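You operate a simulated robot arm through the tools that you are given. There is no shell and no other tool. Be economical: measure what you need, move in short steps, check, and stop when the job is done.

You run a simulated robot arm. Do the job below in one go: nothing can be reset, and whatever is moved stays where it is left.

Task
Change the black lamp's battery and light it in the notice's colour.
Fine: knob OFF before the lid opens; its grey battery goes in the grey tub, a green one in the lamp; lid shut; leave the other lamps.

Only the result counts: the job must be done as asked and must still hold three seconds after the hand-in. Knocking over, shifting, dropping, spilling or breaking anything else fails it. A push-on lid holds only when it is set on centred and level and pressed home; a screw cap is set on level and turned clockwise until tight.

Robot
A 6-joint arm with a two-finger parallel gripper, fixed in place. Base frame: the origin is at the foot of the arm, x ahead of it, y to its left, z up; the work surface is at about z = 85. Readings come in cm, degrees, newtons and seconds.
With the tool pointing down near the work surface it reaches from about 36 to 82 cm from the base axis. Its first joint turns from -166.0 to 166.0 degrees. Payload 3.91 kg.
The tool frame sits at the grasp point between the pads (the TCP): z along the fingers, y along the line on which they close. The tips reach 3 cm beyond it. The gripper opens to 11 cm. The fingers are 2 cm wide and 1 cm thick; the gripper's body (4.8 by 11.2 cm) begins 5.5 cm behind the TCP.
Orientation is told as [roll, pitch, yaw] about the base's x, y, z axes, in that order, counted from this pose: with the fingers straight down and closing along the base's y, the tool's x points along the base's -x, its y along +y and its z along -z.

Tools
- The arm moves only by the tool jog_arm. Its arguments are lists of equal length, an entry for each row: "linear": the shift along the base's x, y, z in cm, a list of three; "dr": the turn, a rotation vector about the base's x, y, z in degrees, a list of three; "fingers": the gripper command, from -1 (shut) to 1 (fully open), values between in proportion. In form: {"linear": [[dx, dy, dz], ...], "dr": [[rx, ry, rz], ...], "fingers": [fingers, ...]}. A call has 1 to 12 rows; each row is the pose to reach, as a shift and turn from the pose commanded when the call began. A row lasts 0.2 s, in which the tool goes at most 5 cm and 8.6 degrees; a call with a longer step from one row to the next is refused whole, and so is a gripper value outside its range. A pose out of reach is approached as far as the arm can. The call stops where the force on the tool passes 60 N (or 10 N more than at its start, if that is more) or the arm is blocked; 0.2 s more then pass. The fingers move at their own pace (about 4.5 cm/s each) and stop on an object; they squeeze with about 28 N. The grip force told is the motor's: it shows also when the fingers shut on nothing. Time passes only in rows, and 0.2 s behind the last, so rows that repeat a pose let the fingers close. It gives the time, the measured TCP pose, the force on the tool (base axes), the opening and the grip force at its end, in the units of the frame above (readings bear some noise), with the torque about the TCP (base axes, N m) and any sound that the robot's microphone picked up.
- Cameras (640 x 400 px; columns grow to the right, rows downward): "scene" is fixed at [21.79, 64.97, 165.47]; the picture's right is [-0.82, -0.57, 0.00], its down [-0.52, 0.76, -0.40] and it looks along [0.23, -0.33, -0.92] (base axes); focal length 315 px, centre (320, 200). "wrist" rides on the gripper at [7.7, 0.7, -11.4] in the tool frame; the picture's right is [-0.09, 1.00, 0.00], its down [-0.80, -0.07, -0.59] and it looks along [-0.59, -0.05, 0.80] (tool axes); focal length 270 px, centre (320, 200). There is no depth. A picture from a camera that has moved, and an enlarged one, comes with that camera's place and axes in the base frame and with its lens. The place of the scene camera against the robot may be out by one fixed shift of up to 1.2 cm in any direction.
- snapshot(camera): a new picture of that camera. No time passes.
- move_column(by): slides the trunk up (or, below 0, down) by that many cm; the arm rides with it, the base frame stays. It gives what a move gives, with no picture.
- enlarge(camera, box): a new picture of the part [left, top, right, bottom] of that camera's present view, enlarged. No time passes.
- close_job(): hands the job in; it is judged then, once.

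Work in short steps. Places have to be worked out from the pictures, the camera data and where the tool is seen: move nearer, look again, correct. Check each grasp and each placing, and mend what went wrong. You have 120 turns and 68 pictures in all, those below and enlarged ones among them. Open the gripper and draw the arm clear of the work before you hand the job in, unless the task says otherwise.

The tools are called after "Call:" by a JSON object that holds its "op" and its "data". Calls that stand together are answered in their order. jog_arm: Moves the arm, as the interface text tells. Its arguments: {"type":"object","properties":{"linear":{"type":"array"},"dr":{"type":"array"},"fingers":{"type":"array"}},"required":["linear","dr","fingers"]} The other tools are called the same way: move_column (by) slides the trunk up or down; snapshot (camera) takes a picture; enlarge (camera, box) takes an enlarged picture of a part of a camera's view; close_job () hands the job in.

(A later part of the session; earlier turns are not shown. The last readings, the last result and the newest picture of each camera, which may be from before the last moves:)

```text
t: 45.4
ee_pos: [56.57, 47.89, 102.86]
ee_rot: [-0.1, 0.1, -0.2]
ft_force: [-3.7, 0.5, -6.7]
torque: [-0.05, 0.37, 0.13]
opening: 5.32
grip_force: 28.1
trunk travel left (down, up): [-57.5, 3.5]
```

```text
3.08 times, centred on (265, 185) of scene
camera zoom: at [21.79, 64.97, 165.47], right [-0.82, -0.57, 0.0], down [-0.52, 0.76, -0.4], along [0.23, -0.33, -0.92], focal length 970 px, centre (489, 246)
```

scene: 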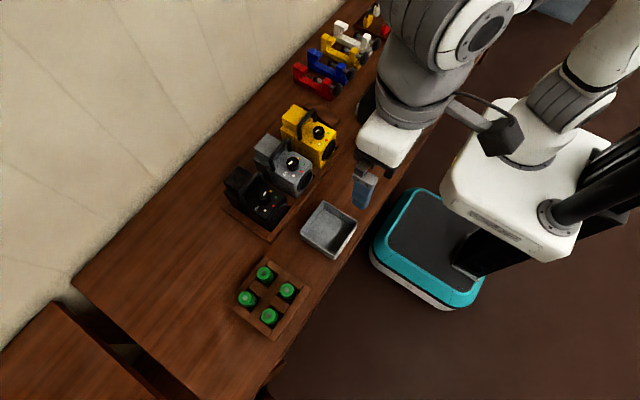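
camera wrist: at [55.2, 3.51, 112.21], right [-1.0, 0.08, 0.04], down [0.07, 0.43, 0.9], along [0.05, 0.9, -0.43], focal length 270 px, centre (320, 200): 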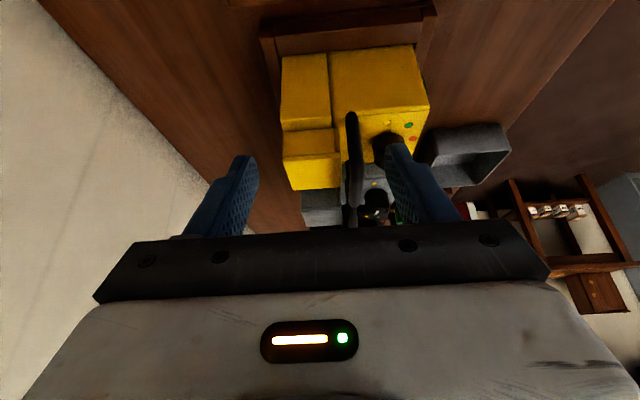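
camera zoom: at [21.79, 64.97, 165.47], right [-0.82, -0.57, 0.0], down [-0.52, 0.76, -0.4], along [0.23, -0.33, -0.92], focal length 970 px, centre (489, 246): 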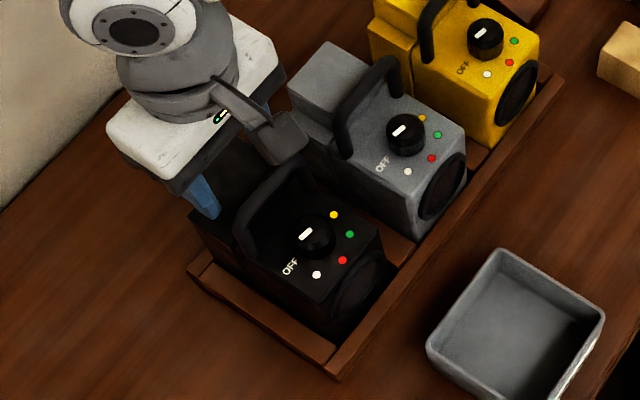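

The lamp rises again: the lid is evidently hinged (there's a hinge-like spine on its handle side), not a pull-off. I lower, release, regrip nearer the rear edge, then try swinging the rear edge up about the front hinge.

Call:
{"op": "jog_arm", "data": {"linear": [[0, 0, -0.4], [0, 0, -0.8], [0, 0, -1.15], [0, 0, -1.15], [0, 0, -1.15], [1.2, 0, -1.15], [1.2, 0, -1.15], [1.2, 0, -1.15], [1.2, 0, -1.15]], "dr": [[0, 0, 0], [0, 0, 0], [0, 0, 0], [0, 0, 0], [0, 0, 0], [0, 0, 0], [0, 0, 0], [0, 0, 0], [0, 0, 0]], "fingers": [-1, -1, -1, 0.18, 0.18, 0.18, -1, -1, -1]}}

Call:
{"op": "jog_arm", "data": {"linear": [[-0.21, 0, 0.23], [-0.43, 0, 0.46], [-0.65, 0, 0.64], [-0.86, 0, 0.81], [-0.86, 0, 0.81]], "dr": [[0, -4, 0], [0, -8, 0], [0, -11.5, 0], [0, -15, 0], [0, -15, 0]], "fingers": [-1, -1, -1, -1, -1]}}

Call:
{"op": "enlarge", "data": {"camera": "scene", "box": [210, 120, 320, 250]}}

```text
t: 47.4
ee_pos: [57.87, 47.69, 101.73]
ee_rot: [0.1, 0.1, -0.1]
ft_force: [0.6, 0.4, 0.7]
torque: [-0.08, -0.03, -0.03]
opening: 5.31
grip_force: 27.4
trunk travel left (down, up): [-57.5, 3.5]
```

```text
t: 48.6
ee_pos: [56.94, 47.92, 102.77]
ee_rot: [-0.1, -15.0, 0.0]
ft_force: [-6.8, 0.7, -7.2]
torque: [0.03, 0.9, -0.06]
opening: 5.29
grip_force: 28.4
trunk travel left (down, up): [-57.5, 3.5]
```

```text
3.08 times, centred on (265, 185) of scene
camera zoom: at [21.79, 64.97, 165.47], right [-0.82, -0.57, 0.0], down [-0.52, 0.76, -0.4], along [0.23, -0.33, -0.92], focal length 970 px, centre (489, 246)
```

zoom: 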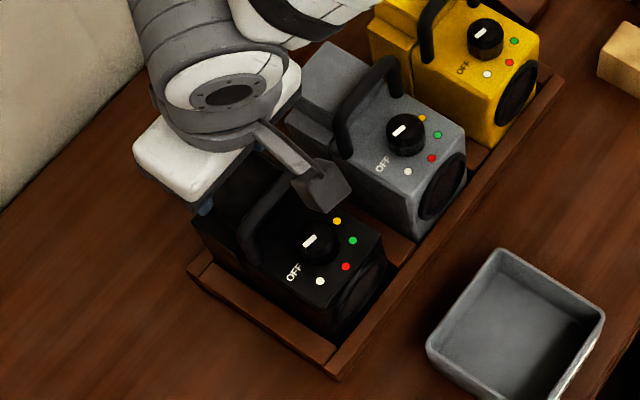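

Call:
{"op": "snapshot", "data": {"camera": "wrist"}}

```text
33 pictures are left
camera wrist: at [46.47, 48.65, 111.86], right [0.09, 1.0, 0.02], down [0.62, -0.07, 0.78], along [0.78, -0.05, -0.62], focal length 270 px, centre (320, 200)
```

wrist: 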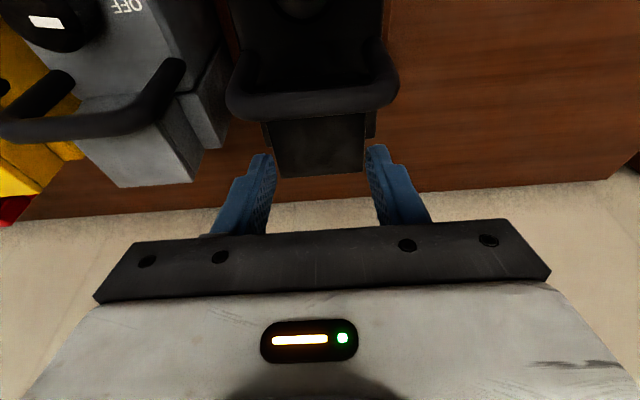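

The lid did not follow (fingers slid along it), so the hinge isn't at the handle side. I release, straighten, regrip further forward and try swinging the front edge up about a rear hinge.

Call:
{"op": "jog_arm", "data": {"linear": [[0, 0, 0], [0, 0, 0], [0.4, 0, 0.5], [0.4, 0, 0.5], [-1.0, 0, 0.2], [-1.0, 0, -0.4], [-1.0, 0, -0.81], [-1.0, 0, -0.81], [-1.0, 0, -0.81], [-1.0, 0, -0.81]], "dr": [[0, 0, 0], [0, 0, 0], [0, 8, 0], [0, 15, 0], [0, 15, 0], [0, 15, 0], [0, 15, 0], [0, 15, 0], [0, 15, 0], [0, 15, 0]], "fingers": [0.18, 0.18, 0.18, 0.18, 0.18, 0.18, 0.18, -1, -1, -1]}}

Call:
{"op": "jog_arm", "data": {"linear": [[0.21, 0, 0.2], [0.43, 0, 0.39], [0.64, 0, 0.54], [0.84, 0, 0.68], [0.84, 0, 0.68]], "dr": [[0, 4, 0], [0, 8, 0], [0, 11.5, 0], [0, 15, 0], [0, 15, 0]], "fingers": [-1, -1, -1, -1, -1]}}

Call:
{"op": "snapshot", "data": {"camera": "wrist"}}

```text
t: 50.8
ee_pos: [56.08, 47.83, 102.1]
ee_rot: [0.0, 0.1, -0.1]
ft_force: [-2.6, -2.6, 0.0]
torque: [-0.05, 0.18, 0.06]
opening: 5.36
grip_force: 28.3
trunk travel left (down, up): [-57.5, 3.5]
```

```text
t: 52.0
ee_pos: [57.04, 47.84, 102.67]
ee_rot: [0.0, 15.0, -0.2]
ft_force: [10.6, 2.5, 7.3]
torque: [0.15, -0.89, 0.0]
opening: 5.34
grip_force: 27.6
trunk travel left (down, up): [-57.5, 3.5]
```

```text
32 pictures are left
camera wrist: at [52.43, 48.52, 115.74], right [0.09, 1.0, -0.02], down [0.93, -0.07, 0.37], along [0.36, -0.05, -0.93], focal length 270 px, centre (320, 200)
```

wrist: 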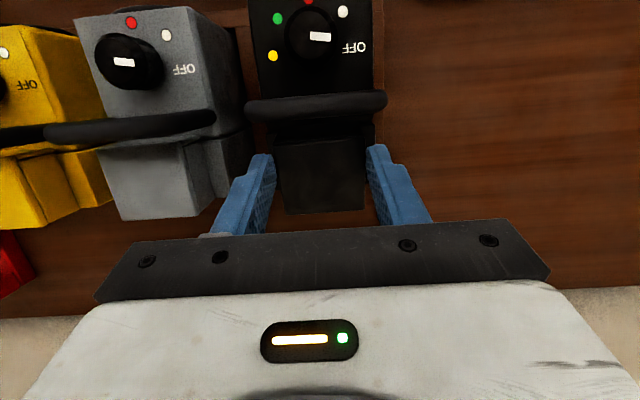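

Neither swing works (torque saturates by slipping). Let me look closely at the twin grey and black lids from this angle before trying a slide.

Call:
{"op": "enlarge", "data": {"camera": "wrist", "box": [95, 95, 265, 230]}}

Call:
{"op": "enlarge", "data": {"camera": "wrist", "box": [240, 80, 400, 225]}}

```text
2.96 times, centred on (180, 162) of wrist
camera zoom: at [52.43, 48.52, 115.74], right [0.09, 1.0, -0.02], down [0.93, -0.07, 0.37], along [0.36, -0.05, -0.93], focal length 801 px, centre (735, 311)
```

zoom: 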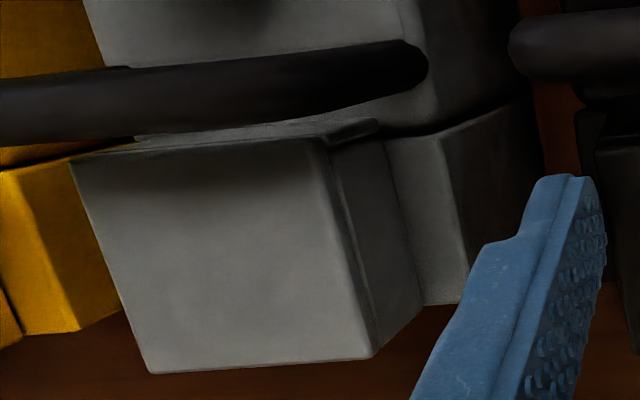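

```text
2.76 times, centred on (320, 152) of wrist
camera zoom: at [52.43, 48.52, 115.74], right [0.09, 1.0, -0.02], down [0.93, -0.07, 0.37], along [0.36, -0.05, -0.93], focal length 746 px, centre (320, 331)
```

zoom: 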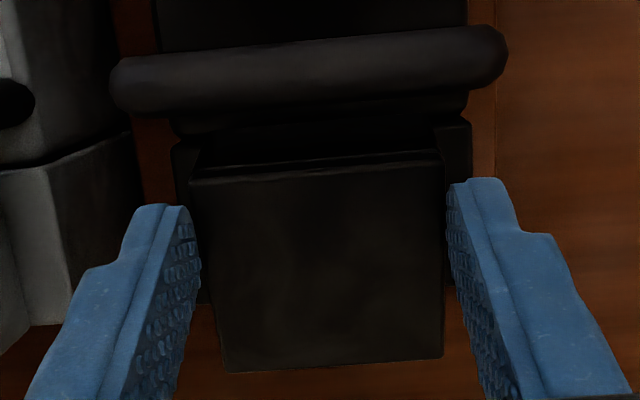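

Straighten, regrip the lid at its centre, and test a slide toward +x (rearwards) by ~1 cm.

Call:
{"op": "jog_arm", "data": {"linear": [[0, 0, 0], [0, 0, 0], [0, 0, 0.5], [-0.3, 0, 0.5], [-0.3, 0, -0.2], [-0.3, 0, -0.9], [-0.3, 0, -0.9], [-0.3, 0, -0.9], [-0.3, 0, -0.9]], "dr": [[0, 0, 0], [0, 0, 0], [0, -8, 0], [0, -15, 0], [0, -15, 0], [0, -15, 0], [0, -15, 0], [0, -15, 0], [0, -15, 0]], "fingers": [0.18, 0.18, 0.18, 0.18, 0.18, 0.18, -1, -1, -1]}}

Call:
{"op": "jog_arm", "data": {"linear": [[0.25, 0, 0], [0.5, 0, 0], [0.75, 0, 0], [1, 0, 0], [1, 0, 0]], "dr": [[0, 0, 0], [0, 0, 0], [0, 0, 0], [0, 0, 0], [0, 0, 0]], "fingers": [-1, -1, -1, -1, -1]}}

Call:
{"op": "enlarge", "data": {"camera": "wrist", "box": [220, 30, 420, 220]}}

```text
t: 54.0
ee_pos: [56.49, 47.74, 101.72]
ee_rot: [0.0, 0.0, -0.1]
ft_force: [-0.5, 1.7, 1.0]
torque: [0.01, 0.01, -0.02]
opening: 5.35
grip_force: 28.2
trunk travel left (down, up): [-57.5, 3.5]
```

```text
t: 55.2
ee_pos: [57.37, 47.87, 101.73]
ee_rot: [-0.1, 0.0, 0.0]
ft_force: [-10.4, -4.0, -0.6]
torque: [-0.18, 1.02, -0.02]
opening: 5.32
grip_force: 27.9
trunk travel left (down, up): [-57.5, 3.5]
```

```text
2.11 times, centred on (320, 125) of wrist
camera zoom: at [49.65, 48.61, 113.31], right [0.09, 1.0, 0.0], down [0.8, -0.07, 0.59], along [0.59, -0.05, -0.8], focal length 569 px, centre (320, 358)
```

zoom: 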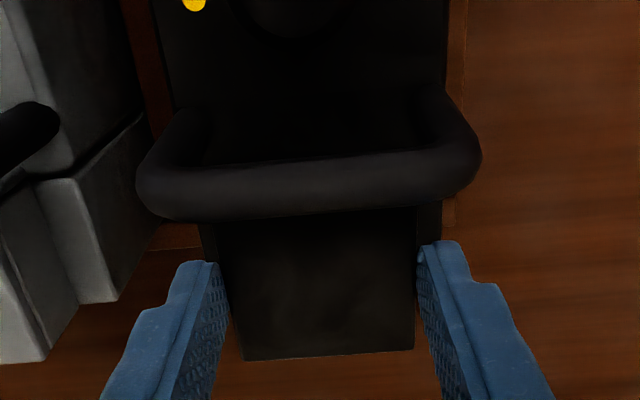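

The whole lamp shifted within the rack, so no slide. I realise the lid plate is likely only ~0.4 cm thick, so all my grips also caught the fixed box below it. I push the lamp back by the same amount, release, and probe for a higher grip.

Call:
{"op": "jog_arm", "data": {"linear": [[-0.3, 0, 0], [-0.6, 0, 0], [-0.85, 0, 0], [-0.85, 0, 0], [-0.85, 0, 0], [-0.85, 0, 0], [-0.85, 0, 0.75], [-0.85, 0, 0.75], [-0.85, 0, 0.75], [-0.85, 0, 0.75]], "dr": [[0, 0, 0], [0, 0, 0], [0, 0, 0], [0, 0, 0], [0, 0, 0], [0, 0, 0], [0, 0, 0], [0, 0, 0], [0, 0, 0], [0, 0, 0]], "fingers": [-1, -1, -1, -1, 0.1, 0.1, 0.1, 0.1, -0.1, -0.1]}}

Call:
{"op": "enlarge", "data": {"camera": "wrist", "box": [240, 100, 400, 230]}}

```text
t: 57.4
ee_pos: [56.61, 47.79, 102.52]
ee_rot: [0.0, -0.1, -0.1]
ft_force: [-1.0, -0.6, 0.0]
torque: [0.02, -0.01, 0.01]
opening: 4.97
grip_force: 0.1
trunk travel left (down, up): [-57.5, 3.5]
```

```text
3.08 times, centred on (320, 165) of wrist
camera zoom: at [48.88, 48.58, 113.99], right [0.09, 1.0, 0.0], down [0.8, -0.07, 0.59], along [0.59, -0.05, -0.8], focal length 832 px, centre (320, 308)
```

zoom: 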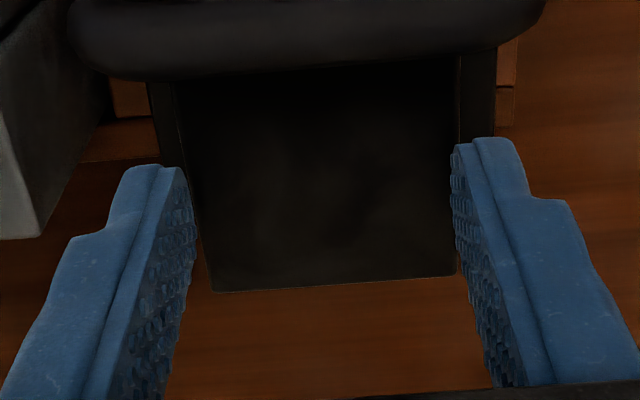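

At tips z≈99.5 the fingers pass above the lid (4.97 < 5.3). I step down 0.15 at a time.

Call:
{"op": "jog_arm", "data": {"linear": [[0, 0, 0], [0, 0, 0], [0, 0, -0.15], [0, 0, -0.15], [0, 0, -0.15]], "dr": [[0, 0, 0], [0, 0, 0], [0, 0, 0], [0, 0, 0], [0, 0, 0]], "fingers": [0.1, 0.1, 0.1, -0.1, -0.1]}}

Call:
{"op": "jog_arm", "data": {"linear": [[0, 0, 0], [0, 0, 0], [0, 0, -0.15], [0, 0, -0.15], [0, 0, -0.15]], "dr": [[0, 0, 0], [0, 0, 0], [0, 0, 0], [0, 0, 0], [0, 0, 0]], "fingers": [0.1, 0.1, 0.1, -0.1, -0.1]}}

```text
t: 58.6
ee_pos: [56.77, 47.87, 102.41]
ee_rot: [0.0, 0.0, 0.0]
ft_force: [-0.1, 0.6, -0.2]
torque: [0.01, -0.01, 0.0]
opening: 4.94
grip_force: 0.1
trunk travel left (down, up): [-57.5, 3.5]
```

```text
t: 59.8
ee_pos: [56.69, 47.98, 102.12]
ee_rot: [0.1, 0.0, -0.1]
ft_force: [1.3, 2.1, 1.9]
torque: [0.13, -0.02, -0.01]
opening: 5.31
grip_force: 28.0
trunk travel left (down, up): [-57.5, 3.5]
```

Now the tips catch only the upper ~0.1–0.2 cm of the lid. I pull straight up a little.

Call:
{"op": "jog_arm", "data": {"linear": [[0, 0, 0], [0, 0, 0.2], [0, 0, 0.4], [0, 0, 0.6], [0, 0, 0.8], [0, 0, 0.8]], "dr": [[0, 0, 0], [0, 0, 0], [0, 0, 0], [0, 0, 0], [0, 0, 0], [0, 0, 0]], "fingers": [-1, -1, -1, -1, -1, -1]}}

Call:
{"op": "enlarge", "data": {"camera": "wrist", "box": [220, 30, 420, 220]}}

```text
t: 61.2
ee_pos: [56.56, 47.92, 102.9]
ee_rot: [0.0, 0.1, 0.0]
ft_force: [-3.7, -0.3, -7.2]
torque: [0.08, 0.36, 0.12]
opening: 5.33
grip_force: 28.1
trunk travel left (down, up): [-57.5, 3.5]
```

```text
2.11 times, centred on (320, 125) of wrist
camera zoom: at [48.93, 48.54, 114.38], right [0.09, 1.0, 0.0], down [0.8, -0.07, 0.59], along [0.59, -0.05, -0.8], focal length 569 px, centre (320, 358)
```

zoom: 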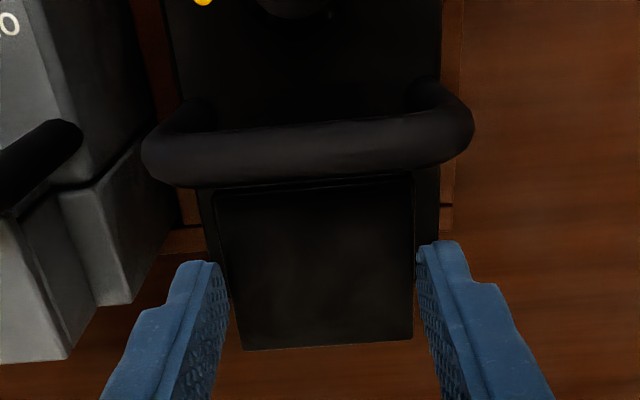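

Still lifting the lamp. I lower it, and with this thin grip (lid only) repeat the slide test toward +x.

Call:
{"op": "jog_arm", "data": {"linear": [[0, 0, -0.3], [0, 0, -0.6], [0, 0, -0.85], [0, 0, -0.85], [0.2, 0, -0.85], [0.4, 0, -0.85], [0.6, 0, -0.85], [0.8, 0, -0.85], [0.8, 0, -0.85]], "dr": [[0, 0, 0], [0, 0, 0], [0, 0, 0], [0, 0, 0], [0, 0, 0], [0, 0, 0], [0, 0, 0], [0, 0, 0], [0, 0, 0]], "fingers": [-1, -1, -1, -1, -1, -1, -1, -1, -1]}}

Call:
{"op": "enlarge", "data": {"camera": "wrist", "box": [220, 30, 420, 220]}}

```text
t: 63.2
ee_pos: [57.17, 47.97, 102.13]
ee_rot: [0.0, -0.1, -0.1]
ft_force: [-11.3, 2.5, 3.6]
torque: [0.14, 1.05, -0.03]
opening: 5.32
grip_force: 27.6
trunk travel left (down, up): [-57.5, 3.5]
```

```text
2.11 times, centred on (320, 125) of wrist
camera zoom: at [49.5, 48.6, 113.68], right [0.09, 1.0, 0.0], down [0.8, -0.07, 0.59], along [0.59, -0.05, -0.8], focal length 569 px, centre (320, 358)
```

zoom: 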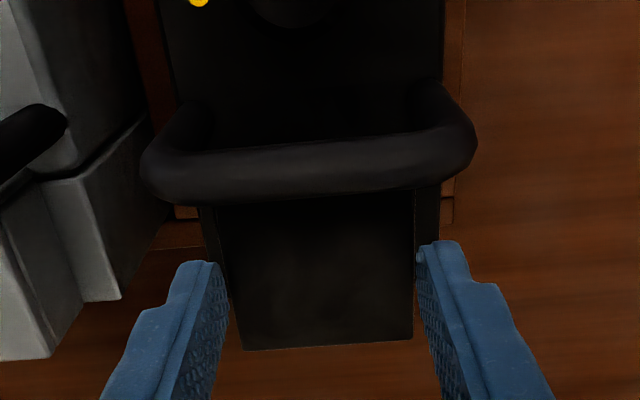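

Comparing the pictures numerically: during the thin-grip lift the lid rose relative to the handle (its front edge became visible), i.e. the lid alone moved. I undo the x shift and pull up further with the thin grip.

Call:
{"op": "jog_arm", "data": {"linear": [[-0.3, 0, 0], [-0.6, 0, 0], [-0.75, 0, 0], [-0.75, 0, 0.4], [-0.75, 0, 0.8], [-0.75, 0, 1.2], [-0.75, 0, 1.6], [-0.75, 0, 1.6]], "dr": [[0, 0, 0], [0, 0, 0], [0, 0, 0], [0, 0, 0], [0, 0, 0], [0, 0, 0], [0, 0, 0], [0, 0, 0]], "fingers": [-1, -1, -1, -1, -1, -1, -1, -1]}}

Call:
{"op": "enlarge", "data": {"camera": "scene", "box": [210, 120, 320, 250]}}

Call:
{"op": "enlarge", "data": {"camera": "wrist", "box": [220, 30, 420, 220]}}

```text
t: 65.0
ee_pos: [56.72, 47.85, 103.68]
ee_rot: [0.0, 0.1, -0.1]
ft_force: [-3.0, -0.2, -7.0]
torque: [-0.03, 0.38, 0.08]
opening: 5.33
grip_force: 28.2
trunk travel left (down, up): [-57.5, 3.5]
```

```text
3.08 times, centred on (265, 185) of scene
camera zoom: at [21.79, 64.97, 165.47], right [-0.82, -0.57, 0.0], down [-0.52, 0.76, -0.4], along [0.23, -0.33, -0.92], focal length 970 px, centre (489, 246)
```

zoom: 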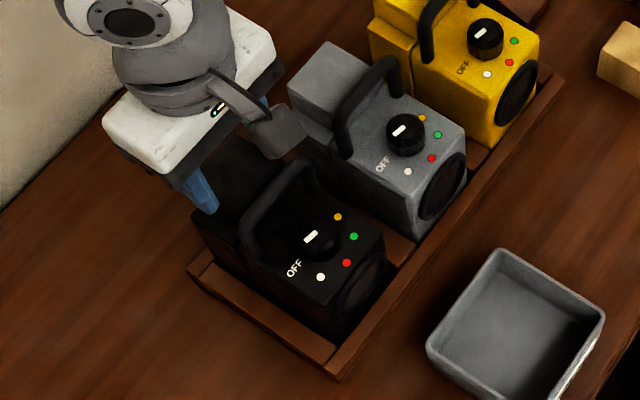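

```text
2.11 times, centred on (320, 125) of wrist
camera zoom: at [48.92, 48.51, 115.17], right [0.09, 1.0, 0.0], down [0.8, -0.07, 0.59], along [0.59, -0.05, -0.8], focal length 569 px, centre (320, 358)
```

zoom: 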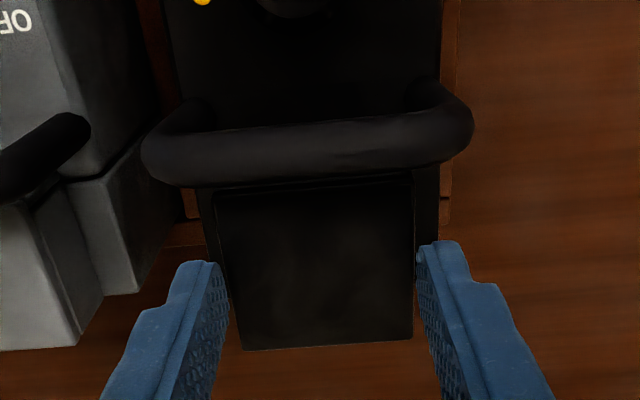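

The lamp just tilts/lifts; the lid still holds. I set it down, release, and take a look at a twin lid from behind (yellow lamp's rear corner) to find the hinge or catch.

Call:
{"op": "jog_arm", "data": {"linear": [[0, 0, -0.4], [0, 0, -0.8], [0, 0, -1.2], [0, 0, -1.6], [0, 0, -1.6], [0, 0, -1.6], [0, 0, -1.6], [0, 0, 2], [0, 0, 6], [0, 0, 9]], "dr": [[0, 0, 0], [0, 0, 0], [0, 0, 0], [0, 0, 0], [0, 0, 0], [0, 0, 0], [0, 0, 0], [0, 0, 0], [0, 0, 0], [0, 0, 0]], "fingers": [-1, -1, -1, -1, 0.18, 0.18, 0.18, 0.18, 0.18, 0.18]}}

Call:
{"op": "jog_arm", "data": {"linear": [[0, -3, 0], [0, -6, 0], [0, -9, 0], [0, -12, 0], [0, -15, 0], [0, -18, 0], [1, -21, 0], [2, -24, 0], [3, -27, 0], [4, -29, 0], [5, -30, 0], [6.5, -30.5, 0]], "dr": [[0, 0, 8.5], [0, 0, 17], [0, 0, 25.5], [0, 0, 34], [0, 0, 42.5], [0, 0, 51], [0, 0, 59.5], [0, 0, 68], [0, 0, 76.5], [0, 0, 85], [0, 0, 93.5], [0, 0, 102]], "fingers": [0.18, 0.18, 0.18, 0.18, 0.18, 0.18, 0.18, 0.18, 0.18, 0.18, 0.18, 0.18]}}

Call:
{"op": "jog_arm", "data": {"linear": [[0, 0, 0], [0, 0, 0], [0, 0, 0], [0, 0, 0]], "dr": [[0, 0, 8.5], [0, 0, 17], [0, 0, 25.5], [0, 0, 33]], "fingers": [0.18, 0.18, 0.18, 0.18]}}

Call:
{"op": "jog_arm", "data": {"linear": [[0, 0, -1], [0, 0, -2], [0, 0, -3], [0, 0, -4]], "dr": [[5, 5, 0], [10, 10, 0], [15, 15, 0], [20, 20, 0]], "fingers": [0.18, 0.18, 0.18, 0.18]}}

Call:
{"op": "snapshot", "data": {"camera": "wrist"}}

```text
t: 67.2
ee_pos: [56.66, 47.91, 112.79]
ee_rot: [0.1, 0.0, -0.1]
ft_force: [0.4, -0.7, 0.7]
torque: [-0.02, -0.01, -0.02]
opening: 6.48
grip_force: 0.0
trunk travel left (down, up): [-57.5, 3.5]
```

```text
t: 69.8
ee_pos: [63.31, 17.18, 112.75]
ee_rot: [-0.1, 0.0, 102.2]
ft_force: [-0.3, -0.2, 0.1]
torque: [0.01, 0.02, 0.01]
opening: 6.48
grip_force: 0.0
trunk travel left (down, up): [-57.5, 3.5]
```

```text
t: 70.8
ee_pos: [63.05, 17.3, 112.75]
ee_rot: [0.1, 0.0, 135.0]
ft_force: [0.4, -0.8, -0.4]
torque: [-0.01, 0.01, 0.01]
opening: 6.52
grip_force: 0.0
trunk travel left (down, up): [-57.5, 3.5]
```

```text
t: 71.8
ee_pos: [63.22, 17.07, 108.64]
ee_rot: [0.0, -28.3, 135.0]
ft_force: [-0.1, 0.5, -0.2]
torque: [0.01, 0.01, 0.02]
opening: 6.46
grip_force: 0.1
trunk travel left (down, up): [-57.5, 3.5]
```

```text
23 pictures are left
camera wrist: at [71.31, 8.04, 115.17], right [-0.76, -0.65, 0.04], down [-0.25, 0.35, 0.9], along [-0.6, 0.68, -0.43], focal length 270 px, centre (320, 200)
```

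wrist: 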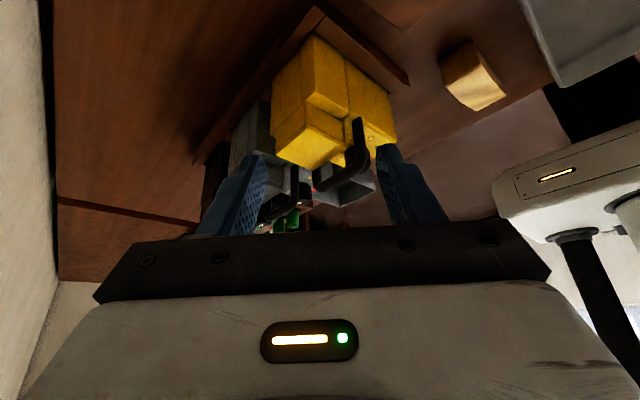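

Call:
{"op": "enlarge", "data": {"camera": "wrist", "box": [250, 30, 390, 180]}}

```text
2.67 times, centred on (320, 105) of wrist
camera zoom: at [71.31, 8.04, 115.17], right [-0.76, -0.65, 0.04], down [-0.25, 0.35, 0.9], along [-0.6, 0.68, -0.43], focal length 721 px, centre (320, 453)
```

zoom: 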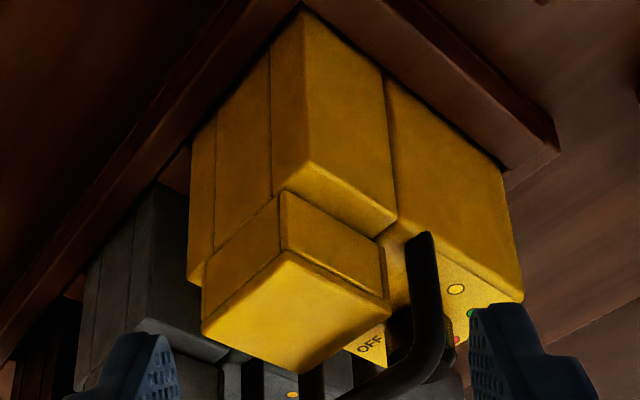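

From behind, the upper block clearly is a separate piece set between the compartment walls (a plug-type lid), so it is likely a tight push fit. I'll go back, grip the block itself and wiggle it in yaw (the rack resists that) while easing it up.

Call:
{"op": "jog_arm", "data": {"linear": [[0, 0, 1], [0, 0, 2], [0, 0, 3], [0, 0, 4]], "dr": [[-5, -5, 0], [-10, -10, 0], [-15, -15, 0], [-20, -20, 0]], "fingers": [0.36, 0.36, 0.36, 0.36]}}

Call:
{"op": "jog_arm", "data": {"linear": [[0, 0, 0], [0, 0, 0], [0, 0, 0], [0, 0, 0]], "dr": [[0, 0, -8.5], [0, 0, -17], [0, 0, -25.5], [0, 0, -33]], "fingers": [0.36, 0.36, 0.36, 0.36]}}

Call:
{"op": "jog_arm", "data": {"linear": [[-1.5, 0.5, 0], [-2.5, 1.5, 0], [-3.5, 3.5, 0], [-4.5, 6.5, 0], [-5.5, 9.5, 0], [-6.5, 12.5, 0], [-6.5, 15.5, 0], [-6.5, 18.5, 0], [-6.5, 21.5, 0], [-6.5, 24.5, 0], [-6.5, 27.5, 0], [-6.5, 30.5, 0]], "dr": [[0, 0, -8.5], [0, 0, -17], [0, 0, -25.5], [0, 0, -34], [0, 0, -42.5], [0, 0, -51], [0, 0, -59.5], [0, 0, -68], [0, 0, -76.5], [0, 0, -85], [0, 0, -93.5], [0, 0, -102]], "fingers": [0.36, 0.36, 0.36, 0.36, 0.36, 0.36, 0.36, 0.36, 0.36, 0.36, 0.36, 0.36]}}

Call:
{"op": "jog_arm", "data": {"linear": [[0, 0, -4], [0, 0, -8], [0, 0, -12], [0, 0, -13.2], [0, 0, -13.2], [0, 0, -13.2], [0, 0, -13.2]], "dr": [[0, 0, 0], [0, 0, 0], [0, 0, 0], [0, 0, 0], [0, 0, 0], [0, 0, 0], [0, 0, 0]], "fingers": [0.36, 0.36, 0.36, 0.36, -1, -1, -1]}}

```text
t: 72.8
ee_pos: [63.22, 17.21, 112.73]
ee_rot: [0.0, 0.0, 135.0]
ft_force: [0.1, 0.0, 0.1]
torque: [0.01, -0.02, 0.04]
opening: 7.44
grip_force: 0.0
trunk travel left (down, up): [-57.5, 3.5]
```

```text
t: 73.8
ee_pos: [63.24, 17.38, 112.8]
ee_rot: [0.0, 0.0, 101.9]
ft_force: [-0.4, -0.8, -0.3]
torque: [0.01, -0.02, 0.0]
opening: 7.48
grip_force: 0.0
trunk travel left (down, up): [-57.5, 3.5]
```

```text
t: 76.4
ee_pos: [56.54, 48.05, 112.78]
ee_rot: [-0.1, -0.1, -0.1]
ft_force: [0.0, 0.3, 0.3]
torque: [0.01, -0.01, 0.0]
opening: 7.48
grip_force: 0.1
trunk travel left (down, up): [-57.5, 3.5]
```

```text
t: 78.0
ee_pos: [56.64, 48.01, 99.54]
ee_rot: [0.0, 0.0, -0.1]
ft_force: [0.7, -3.8, 0.3]
torque: [-0.29, 0.0, 0.07]
opening: 5.33
grip_force: 28.2
trunk travel left (down, up): [-57.5, 3.5]
```

Call:
{"op": "jog_arm", "data": {"linear": [[0, 0, 0], [0, 0, 0.15], [0, 0, 0.3], [0, 0, 0.45], [0, 0, 0.6], [0, 0, 0.75], [0, 0, 0.9], [0, 0, 1.05], [0, 0, 1.2], [0, 0, 1.2]], "dr": [[0, 0, 4], [0, 0, -4], [0, 0, 4], [0, 0, -4], [0, 0, 4], [0, 0, -4], [0, 0, 4], [0, 0, -4], [0, 0, 0], [0, 0, 0]], "fingers": [-1, -1, -1, -1, -1, -1, -1, -1, -1, -1]}}

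Call:
{"op": "enlarge", "data": {"camera": "scene", "box": [210, 120, 320, 250]}}

```text
t: 80.2
ee_pos: [56.64, 47.81, 100.68]
ee_rot: [0.0, 0.0, -0.1]
ft_force: [-3.7, -0.5, -5.5]
torque: [-0.1, 0.23, -0.18]
opening: 5.36
grip_force: 27.7
trunk travel left (down, up): [-57.5, 3.5]
```

```text
3.08 times, centred on (265, 185) of scene
camera zoom: at [21.79, 64.97, 165.47], right [-0.82, -0.57, 0.0], down [-0.52, 0.76, -0.4], along [0.23, -0.33, -0.92], focal length 970 px, centre (489, 246)
```

zoom: 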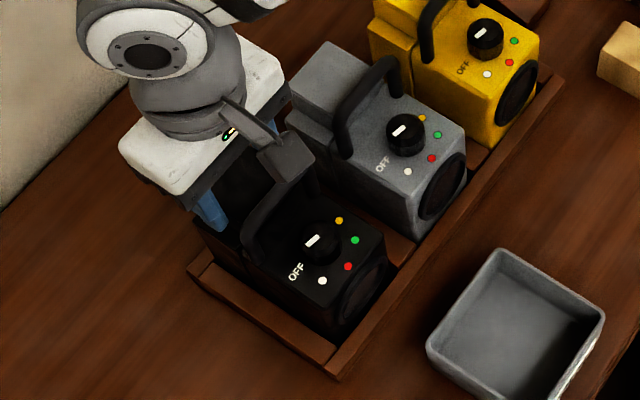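

Front dots did not rise this time while the hand rose 1.2 cm. Checking with the wrist view.

Call:
{"op": "enlarge", "data": {"camera": "wrist", "box": [220, 0, 420, 220]}}

```text
1.82 times, centred on (320, 110) of wrist
camera zoom: at [48.92, 48.55, 112.24], right [0.09, 1.0, 0.0], down [0.8, -0.07, 0.59], along [0.59, -0.05, -0.8], focal length 491 px, centre (320, 364)
```

zoom: 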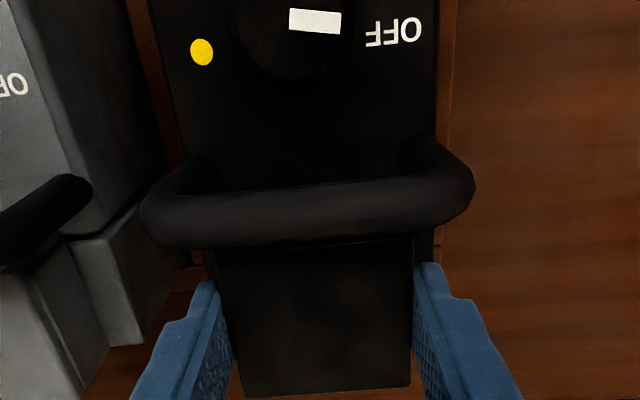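

Measurements suggest the lid has come up relative to the handle. I keep wiggling and raising gently.

Call:
{"op": "jog_arm", "data": {"linear": [[0, 0, 0.15], [0, 0, 0.3], [0, 0, 0.45], [0, 0, 0.6], [0, 0, 0.75], [0, 0, 0.9], [0, 0, 1.05], [0, 0, 1.2], [0, 0, 1.35], [0, 0, 1.5], [0, 0, 1.5]], "dr": [[0, 0, 5], [0, 0, -3], [0, 0, 5], [0, 0, -3], [0, 0, 5], [0, 0, -3], [0, 0, 5], [0, 0, -3], [0, 0, 5], [0, 0, 0], [0, 0, 0]], "fingers": [-1, -1, -1, -1, -1, -1, -1, -1, -1, -1, -1]}}

Call:
{"op": "snapshot", "data": {"camera": "scene"}}

```text
t: 82.6
ee_pos: [56.69, 48.05, 102.13]
ee_rot: [0.0, -0.1, 0.0]
ft_force: [-3.4, 0.4, -6.1]
torque: [0.0, 0.26, 0.22]
opening: 5.34
grip_force: 27.9
trunk travel left (down, up): [-57.5, 3.5]
```

```text
19 pictures are left
```

scene: 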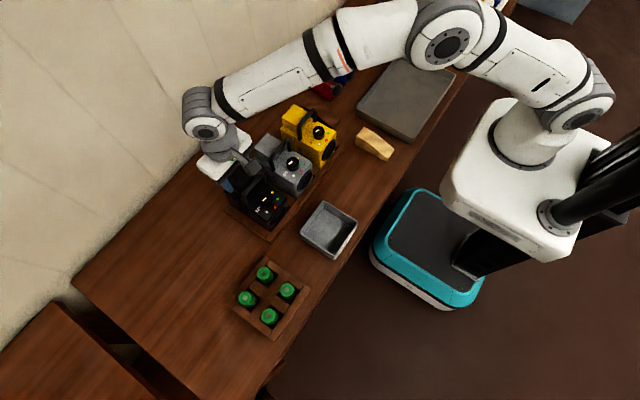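

Call:
{"op": "enlarge", "data": {"camera": "scene", "box": [215, 140, 305, 245]}}

```text
3.81 times, centred on (260, 192) of scene
camera zoom: at [21.79, 64.97, 165.47], right [-0.82, -0.57, 0.0], down [-0.52, 0.76, -0.4], along [0.23, -0.33, -0.92], focal length 1201 px, centre (549, 229)
```

zoom: 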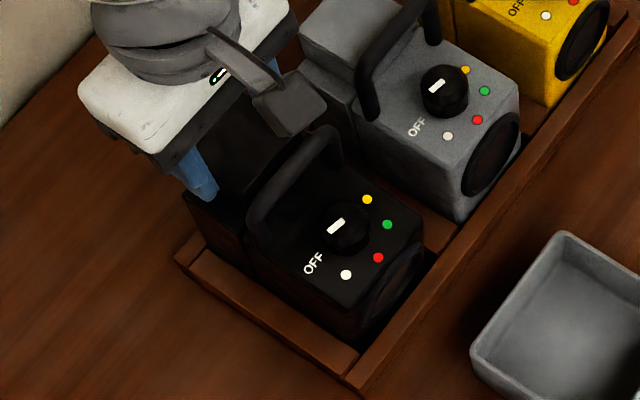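

The lamp stays down in the rack (only a hair of tilt) while the hand is now 2.7 cm up: the lid is sliding out. I keep easing up.

Call:
{"op": "jog_arm", "data": {"linear": [[0, 0, 0.2], [0, 0, 0.4], [0, 0, 0.6], [0, 0, 0.8], [0, 0, 1.0], [0, 0, 1.2], [0, 0, 1.4], [0, 0, 1.6], [0, 0, 1.8], [0, 0, 2.0], [0, 0, 2.0]], "dr": [[0, 0, 4], [0, 0, -4], [0, 0, 4], [0, 0, -4], [0, 0, 4], [0, 0, -4], [0, 0, 4], [0, 0, -4], [0, 0, 4], [0, 0, 0], [0, 0, 0]], "fingers": [-1, -1, -1, -1, -1, -1, -1, -1, -1, -1, -1]}}

Call:
{"op": "enlarge", "data": {"camera": "scene", "box": [215, 140, 305, 245]}}

```text
t: 85.0
ee_pos: [56.87, 47.87, 104.18]
ee_rot: [0.0, 0.1, 0.0]
ft_force: [-0.5, -1.0, -2.9]
torque: [-0.06, 0.04, 0.08]
opening: 5.34
grip_force: 27.5
trunk travel left (down, up): [-57.5, 3.5]
```

```text
3.81 times, centred on (260, 192) of scene
camera zoom: at [21.79, 64.97, 165.47], right [-0.82, -0.57, 0.0], down [-0.52, 0.76, -0.4], along [0.23, -0.33, -0.92], focal length 1201 px, centre (549, 229)
```

zoom: 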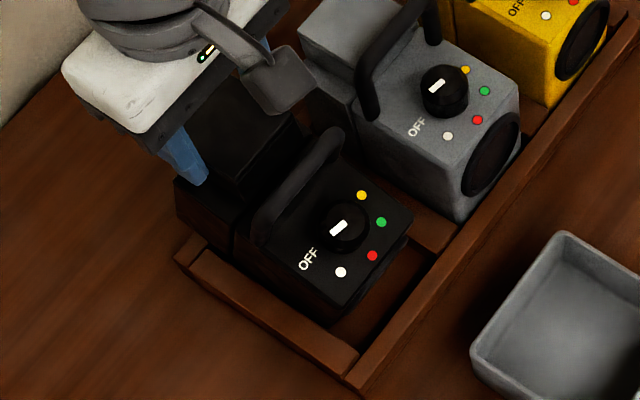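

Now it's plain that the lamp itself is pitching nose-down about my grip; the lid is still attached. I lower it straight back into the rack.

Call:
{"op": "jog_arm", "data": {"linear": [[0, 0, -0.4], [0, 0, -0.8], [0, 0, -1.2], [0, 0, -1.6], [0, 0, -2.0], [0, 0, -2.4], [0, 0, -2.8], [0, 0, -3.2], [0, 0, -3.6], [0, 0, -4.0], [0, 0, -4.4], [0, 0, -4.6]], "dr": [[0, 0, 0], [0, 0, 0], [0, 0, 0], [0, 0, 0], [0, 0, 0], [0, 0, 0], [0, 0, 0], [0, 0, 0], [0, 0, 0], [0, 0, 0], [0, 0, 0], [0, 0, 0]], "fingers": [-1, -1, -1, -1, -1, -1, -1, -1, -1, -1, -1, -1]}}

Call:
{"op": "enlarge", "data": {"camera": "scene", "box": [215, 140, 305, 245]}}

```text
t: 87.6
ee_pos: [56.7, 47.74, 100.68]
ee_rot: [0.5, -0.7, -0.1]
ft_force: [-8.4, -5.2, 29.2]
torque: [-1.84, -0.04, -0.23]
opening: 5.36
grip_force: 27.7
trunk travel left (down, up): [-57.5, 3.5]
stopped in row 12: the force on the tool passed its limit at 62 N (the readings are from after the stop); the commanded pose is now the measured one
```

```text
3.81 times, centred on (260, 192) of scene
camera zoom: at [21.79, 64.97, 165.47], right [-0.82, -0.57, 0.0], down [-0.52, 0.76, -0.4], along [0.23, -0.33, -0.92], focal length 1201 px, centre (549, 229)
```

zoom: 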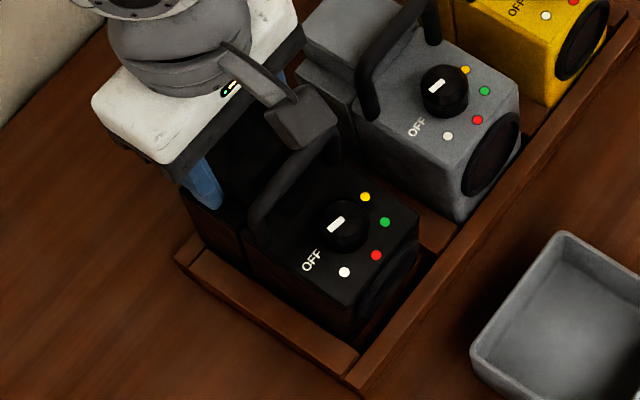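

The lamp caught on the rack edge (contact on its −y side). I lift slightly to relieve it and look at the alignment.

Call:
{"op": "jog_arm", "data": {"linear": [[0, 0, 0.4], [0, 0, 0.8], [0, 0, 0.8]], "dr": [[-0.2, 0.3, 0], [-0.5, 0.7, 0], [-0.5, 0.7, 0]], "fingers": [-1, -1, -1]}}

Call:
{"op": "snapshot", "data": {"camera": "wrist"}}

```text
t: 88.4
ee_pos: [56.77, 47.89, 100.87]
ee_rot: [-0.3, 0.3, 0.1]
ft_force: [-5.7, -1.8, 3.0]
torque: [0.15, 0.23, 0.17]
opening: 5.36
grip_force: 27.6
trunk travel left (down, up): [-57.5, 3.5]
```

```text
15 pictures are left
camera wrist: at [49.13, 48.68, 112.43], right [0.09, 1.0, -0.01], down [0.81, -0.07, 0.59], along [0.59, -0.06, -0.81], focal length 270 px, centre (320, 200)
```

wrist: 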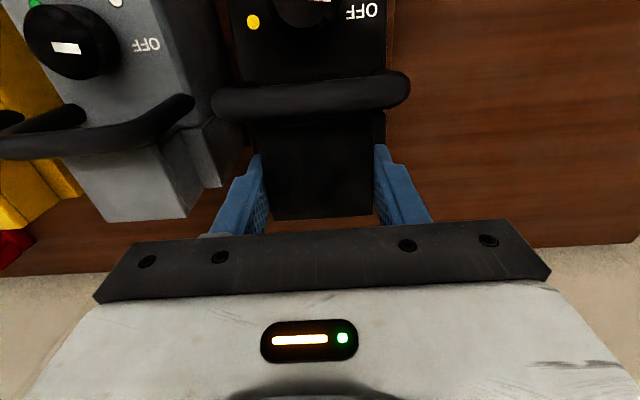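

The lamp is pitched ~4° nose-down, so its rear bottom edge sits on the rear rail. I raise slightly, shift −x, level it and lower.

Call:
{"op": "jog_arm", "data": {"linear": [[0, 0, 0.5], [-0.4, 0, 0.5], [-0.7, 0, 0.4], [-0.7, 0, 0.0], [-0.7, 0, -0.4], [-0.7, 0, -0.8], [-0.7, 0, -1.1], [-0.7, 0, -1.1]], "dr": [[0, 1.5, 0], [0, 3, 0], [0, 4, 0], [0, 4, 0], [0, 4, 0], [0, 4, 0], [0, 4, 0], [0, 4, 0]], "fingers": [-1, -1, -1, -1, -1, -1, -1, -1]}}

Call:
{"op": "enlarge", "data": {"camera": "scene", "box": [215, 140, 305, 245]}}

```text
t: 90.2
ee_pos: [56.06, 47.78, 100.75]
ee_rot: [0.2, 3.7, 0.0]
ft_force: [10.7, 3.4, 48.0]
torque: [-1.22, -0.86, 0.37]
opening: 5.37
grip_force: 27.7
trunk travel left (down, up): [-57.5, 3.5]
```

```text
3.81 times, centred on (260, 192) of scene
camera zoom: at [21.79, 64.97, 165.47], right [-0.82, -0.57, 0.0], down [-0.52, 0.76, -0.4], along [0.23, -0.33, -0.92], focal length 1201 px, centre (549, 229)
```

zoom: 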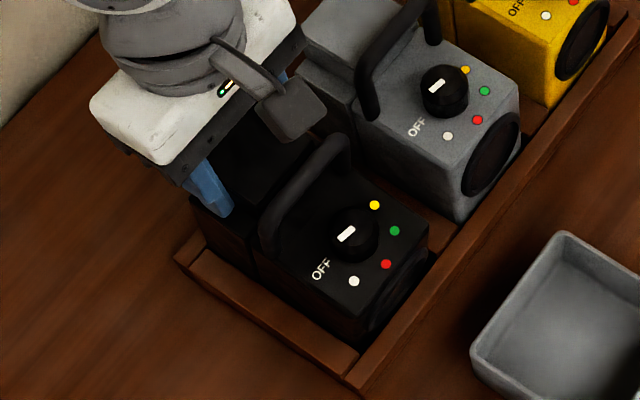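

Cross-checking the lower block's corner in the pictures: the lamp body is down in the rack, and it is the lid that is partly out and jammed — the wiggle did free it (only −2.9 N at 4.7 cm up). I straighten, shift back, and wiggle it up again.

Call:
{"op": "jog_arm", "data": {"linear": [[0, 0, 0.3], [0.3, 0, 0.5], [0.7, 0, 0.7], [0.7, 0, 1.0], [0.7, 0, 1.4], [0.7, 0, 1.8], [0.7, 0, 2.2], [0.7, 0, 2.6], [0.7, 0, 3.0], [0.7, 0, 3.4], [0.7, 0, 3.8], [0.7, 0, 3.8]], "dr": [[0, -2, 0], [0, -4, 0], [0, -4, 3], [0, -4, -3], [0, -4, 3], [0, -4, -3], [0, -4, 3], [0, -4, -3], [0, -4, 3], [0, -4, -3], [0, -4, 0], [0, -4, 0]], "fingers": [-1, -1, -1, -1, -1, -1, -1, -1, -1, -1, -1, -1]}}

Call:
{"op": "enlarge", "data": {"camera": "wrist", "box": [200, 0, 440, 235]}}

```text
t: 92.8
ee_pos: [56.87, 47.99, 103.65]
ee_rot: [-0.3, 0.4, 0.0]
ft_force: [-0.4, 0.7, -2.5]
torque: [0.15, 0.09, -0.02]
opening: 5.35
grip_force: 28.1
trunk travel left (down, up): [-57.5, 3.5]
```

```text
1.70 times, centred on (320, 118) of wrist
camera zoom: at [49.2, 48.78, 115.22], right [0.09, 1.0, -0.01], down [0.81, -0.07, 0.59], along [0.59, -0.06, -0.81], focal length 460 px, centre (320, 340)
```

zoom: 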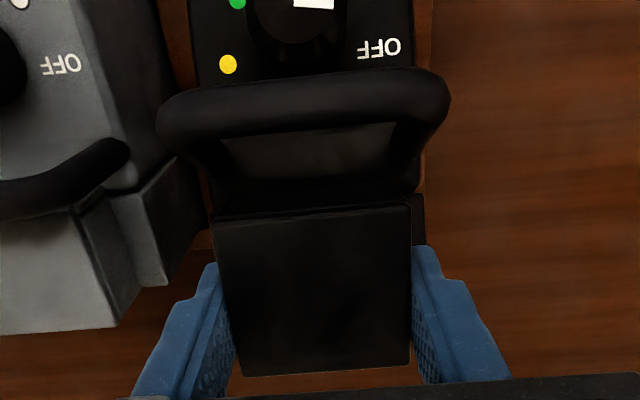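

Ambiguous between "lid out" and "lamp pitched". One tight scene close-up to settle it.

Call:
{"op": "enlarge", "data": {"camera": "scene", "box": [222, 155, 292, 225]}}

```text
5.71 times, centred on (257, 190) of scene
camera zoom: at [21.79, 64.97, 165.47], right [-0.82, -0.57, 0.0], down [-0.52, 0.76, -0.4], along [0.23, -0.33, -0.92], focal length 1801 px, centre (680, 257)
```

zoom: 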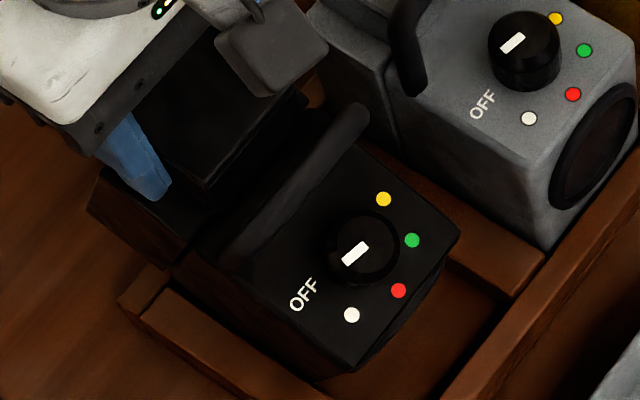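

This settles it: the lamp is pitched ~17° nose-down, lid still fixed. I lift it clear of the rack, rotate the hand to level the lamp, and check before lowering.

Call:
{"op": "jog_arm", "data": {"linear": [[0, 0, 0.7], [0, 0, 1.4], [0, 0, 2.0], [0.2, 0, 2.2], [0.4, 0, 2.2], [0.5, 0, 2.2], [0.5, 0, 2.2]], "dr": [[0, 0, 0], [0, 0, 0], [0, 3, 0], [0, 8, 0], [0, 13, 0], [0, 17, 0], [0, 17, 0]], "fingers": [-1, -1, -1, -1, -1, -1, -1]}}

Call:
{"op": "enlarge", "data": {"camera": "scene", "box": [205, 130, 315, 240]}}

```text
t: 94.4
ee_pos: [57.4, 47.92, 105.97]
ee_rot: [-0.1, 17.5, 0.0]
ft_force: [-0.5, 1.0, 2.0]
torque: [0.35, 0.02, 0.02]
opening: 5.34
grip_force: 28.1
trunk travel left (down, up): [-57.5, 3.5]
```

```text
3.64 times, centred on (260, 185) of scene
camera zoom: at [21.79, 64.97, 165.47], right [-0.82, -0.57, 0.0], down [-0.52, 0.76, -0.4], along [0.23, -0.33, -0.92], focal length 1146 px, centre (538, 254)
```

zoom: 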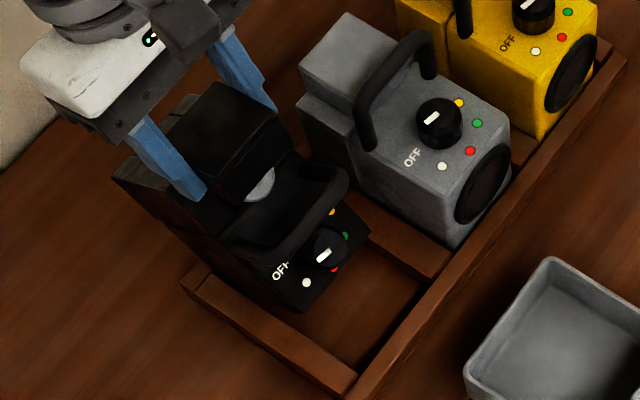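

Excellent news: the lid's front edge is now open relative to the lamp and the grey battery is visible — the lid hinges at its rear, and the lamp is just still nose-down. I now lower the lamp's rear into the rack, shifting −x and continuing to rotate the hand so that the lid stays open.

Call:
{"op": "jog_arm", "data": {"linear": [[-0.6, 0, -0.3], [-1.1, 0, -0.8], [-1.0, 0, -1.4], [-0.9, 0, -2.0], [-0.7, 0, -2.6], [-0.6, 0, -3.2], [-0.4, 0, -3.8], [-0.2, 0, -4.4], [0, 0, -5.0], [0.1, 0, -5.5], [0.2, 0, -5.8]], "dr": [[0, 1, 0], [0, 3, 0], [0, 5, 0], [0, 7, 0], [0, 9, 0], [0, 11, 0], [0, 13, 0], [0, 15, 0], [0, 17, 0], [0, 19, 0], [0, 20, 0]], "fingers": [-1, -1, -1, -1, -1, -1, -1, -1, -1, -1, -1]}}

Call:
{"op": "enlarge", "data": {"camera": "scene", "box": [205, 130, 315, 240]}}

```text
t: 96.5
ee_pos: [55.7, 46.86, 101.34]
ee_rot: [1.0, 34.7, 1.0]
ft_force: [-1.8, 10.2, 13.5]
torque: [0.69, 0.12, 0.31]
opening: 5.41
grip_force: 28.0
out of reach, approached as far as the arm can: row 7, 8, 9, 10
trunk travel left (down, up): [-57.5, 3.5]
stopped in row 10: the force on the tool passed its limit at 61 N (the readings are from after the stop); the commanded pose is now the measured one
```

```text
3.64 times, centred on (260, 185) of scene
camera zoom: at [21.79, 64.97, 165.47], right [-0.82, -0.57, 0.0], down [-0.52, 0.76, -0.4], along [0.23, -0.33, -0.92], focal length 1146 px, centre (538, 254)
```

zoom: 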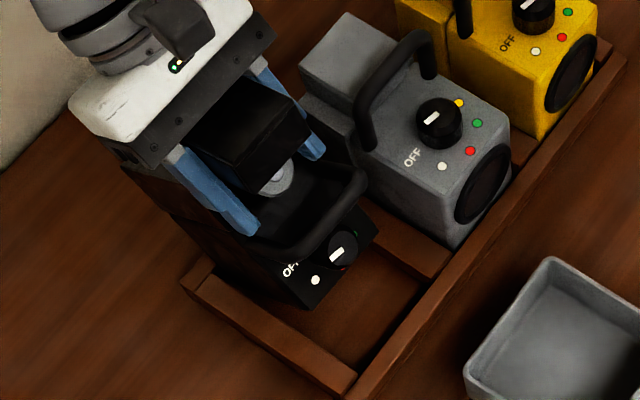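

The arm is at its reach limit in this pose and the lamp's rear is still on the rail. I release the lid, back off upward and straighten; then I'll use the lamp's handle to set the lamp level in its slot.

Call:
{"op": "jog_arm", "data": {"linear": [[0, 0.9, 0], [0, 0.9, 0.2], [0.5, 0.9, 1.5], [1, 0.9, 3], [1, 0.9, 5], [1, 0.9, 7], [0, 0.9, 9], [0, 0.9, 10]], "dr": [[0, 0, 0], [-1, 0, -1], [-1, 0, -1], [-1, -6, -1], [-1, -14, -1], [-1, -22, -1], [-1, -30, -1], [-1, -34.7, -1]], "fingers": [0.55, 0.55, 0.55, 0.55, 0.55, 0.55, 0.55, 0.55]}}

Call:
{"op": "snapshot", "data": {"camera": "wrist"}}

```text
t: 98.3
ee_pos: [57.75, 48.09, 116.21]
ee_rot: [-3.5, 10.8, -0.8]
ft_force: [-0.5, 0.1, -0.1]
torque: [-0.02, 0.02, -0.02]
opening: 8.55
grip_force: 0.1
out of reach, approached as far as the arm can: row 1, 2, 3, 5, 6, 7, 8
trunk travel left (down, up): [-57.5, 3.5]
```

```text
9 pictures are left
camera wrist: at [52.18, 49.47, 128.99], right [0.09, 0.99, -0.08], down [0.9, -0.05, 0.44], along [0.43, -0.11, -0.9], focal length 270 px, centre (320, 200)
```

wrist: 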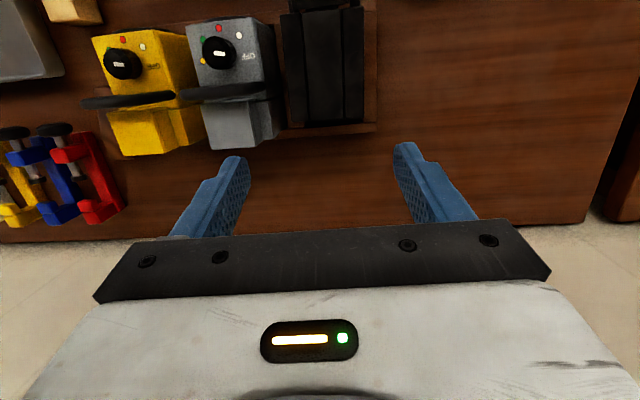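

The lamp tipped onto its front in the slot while I withdrew. I check how it lies.

Call:
{"op": "enlarge", "data": {"camera": "scene", "box": [205, 110, 335, 240]}}

```text
3.08 times, centred on (270, 175) of scene
camera zoom: at [21.79, 64.97, 165.47], right [-0.82, -0.57, 0.0], down [-0.52, 0.76, -0.4], along [0.23, -0.33, -0.92], focal length 970 px, centre (474, 277)
```

zoom: 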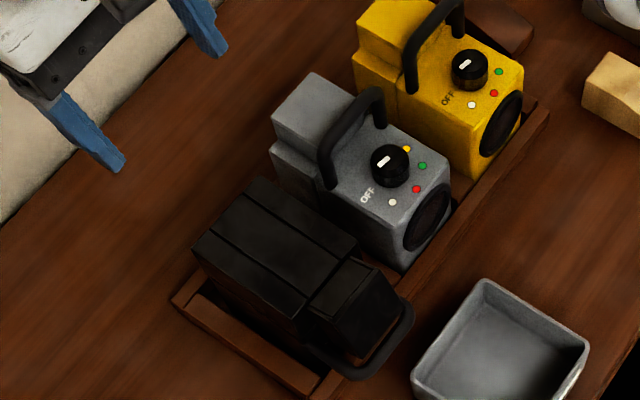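

The lamp stands on its front in the slot, lid closed. To right it, I'll grip its body across the width from above with the tool pitched −30°, and swing it up by rotating the hand. First I get the arm to a clean pose above it.

Call:
{"op": "jog_arm", "data": {"linear": [[-3, 0, 2], [-6, 0, 2], [-8, 0, 2], [-8, 0, 2]], "dr": [[0, 0, 0], [0, 0, 0], [0, 0, 0], [0, 0, 0]], "fingers": [1, 1, 1, 1]}}

```text
t: 99.3
ee_pos: [50.13, 48.05, 117.94]
ee_rot: [-3.6, 10.9, -0.9]
ft_force: [0.4, 1.4, 0.0]
torque: [-0.08, 0.06, -0.04]
opening: 11.01
grip_force: 0.0
out of reach, approached as far as the arm can: row 1, 2, 3
trunk travel left (down, up): [-57.5, 3.5]
```

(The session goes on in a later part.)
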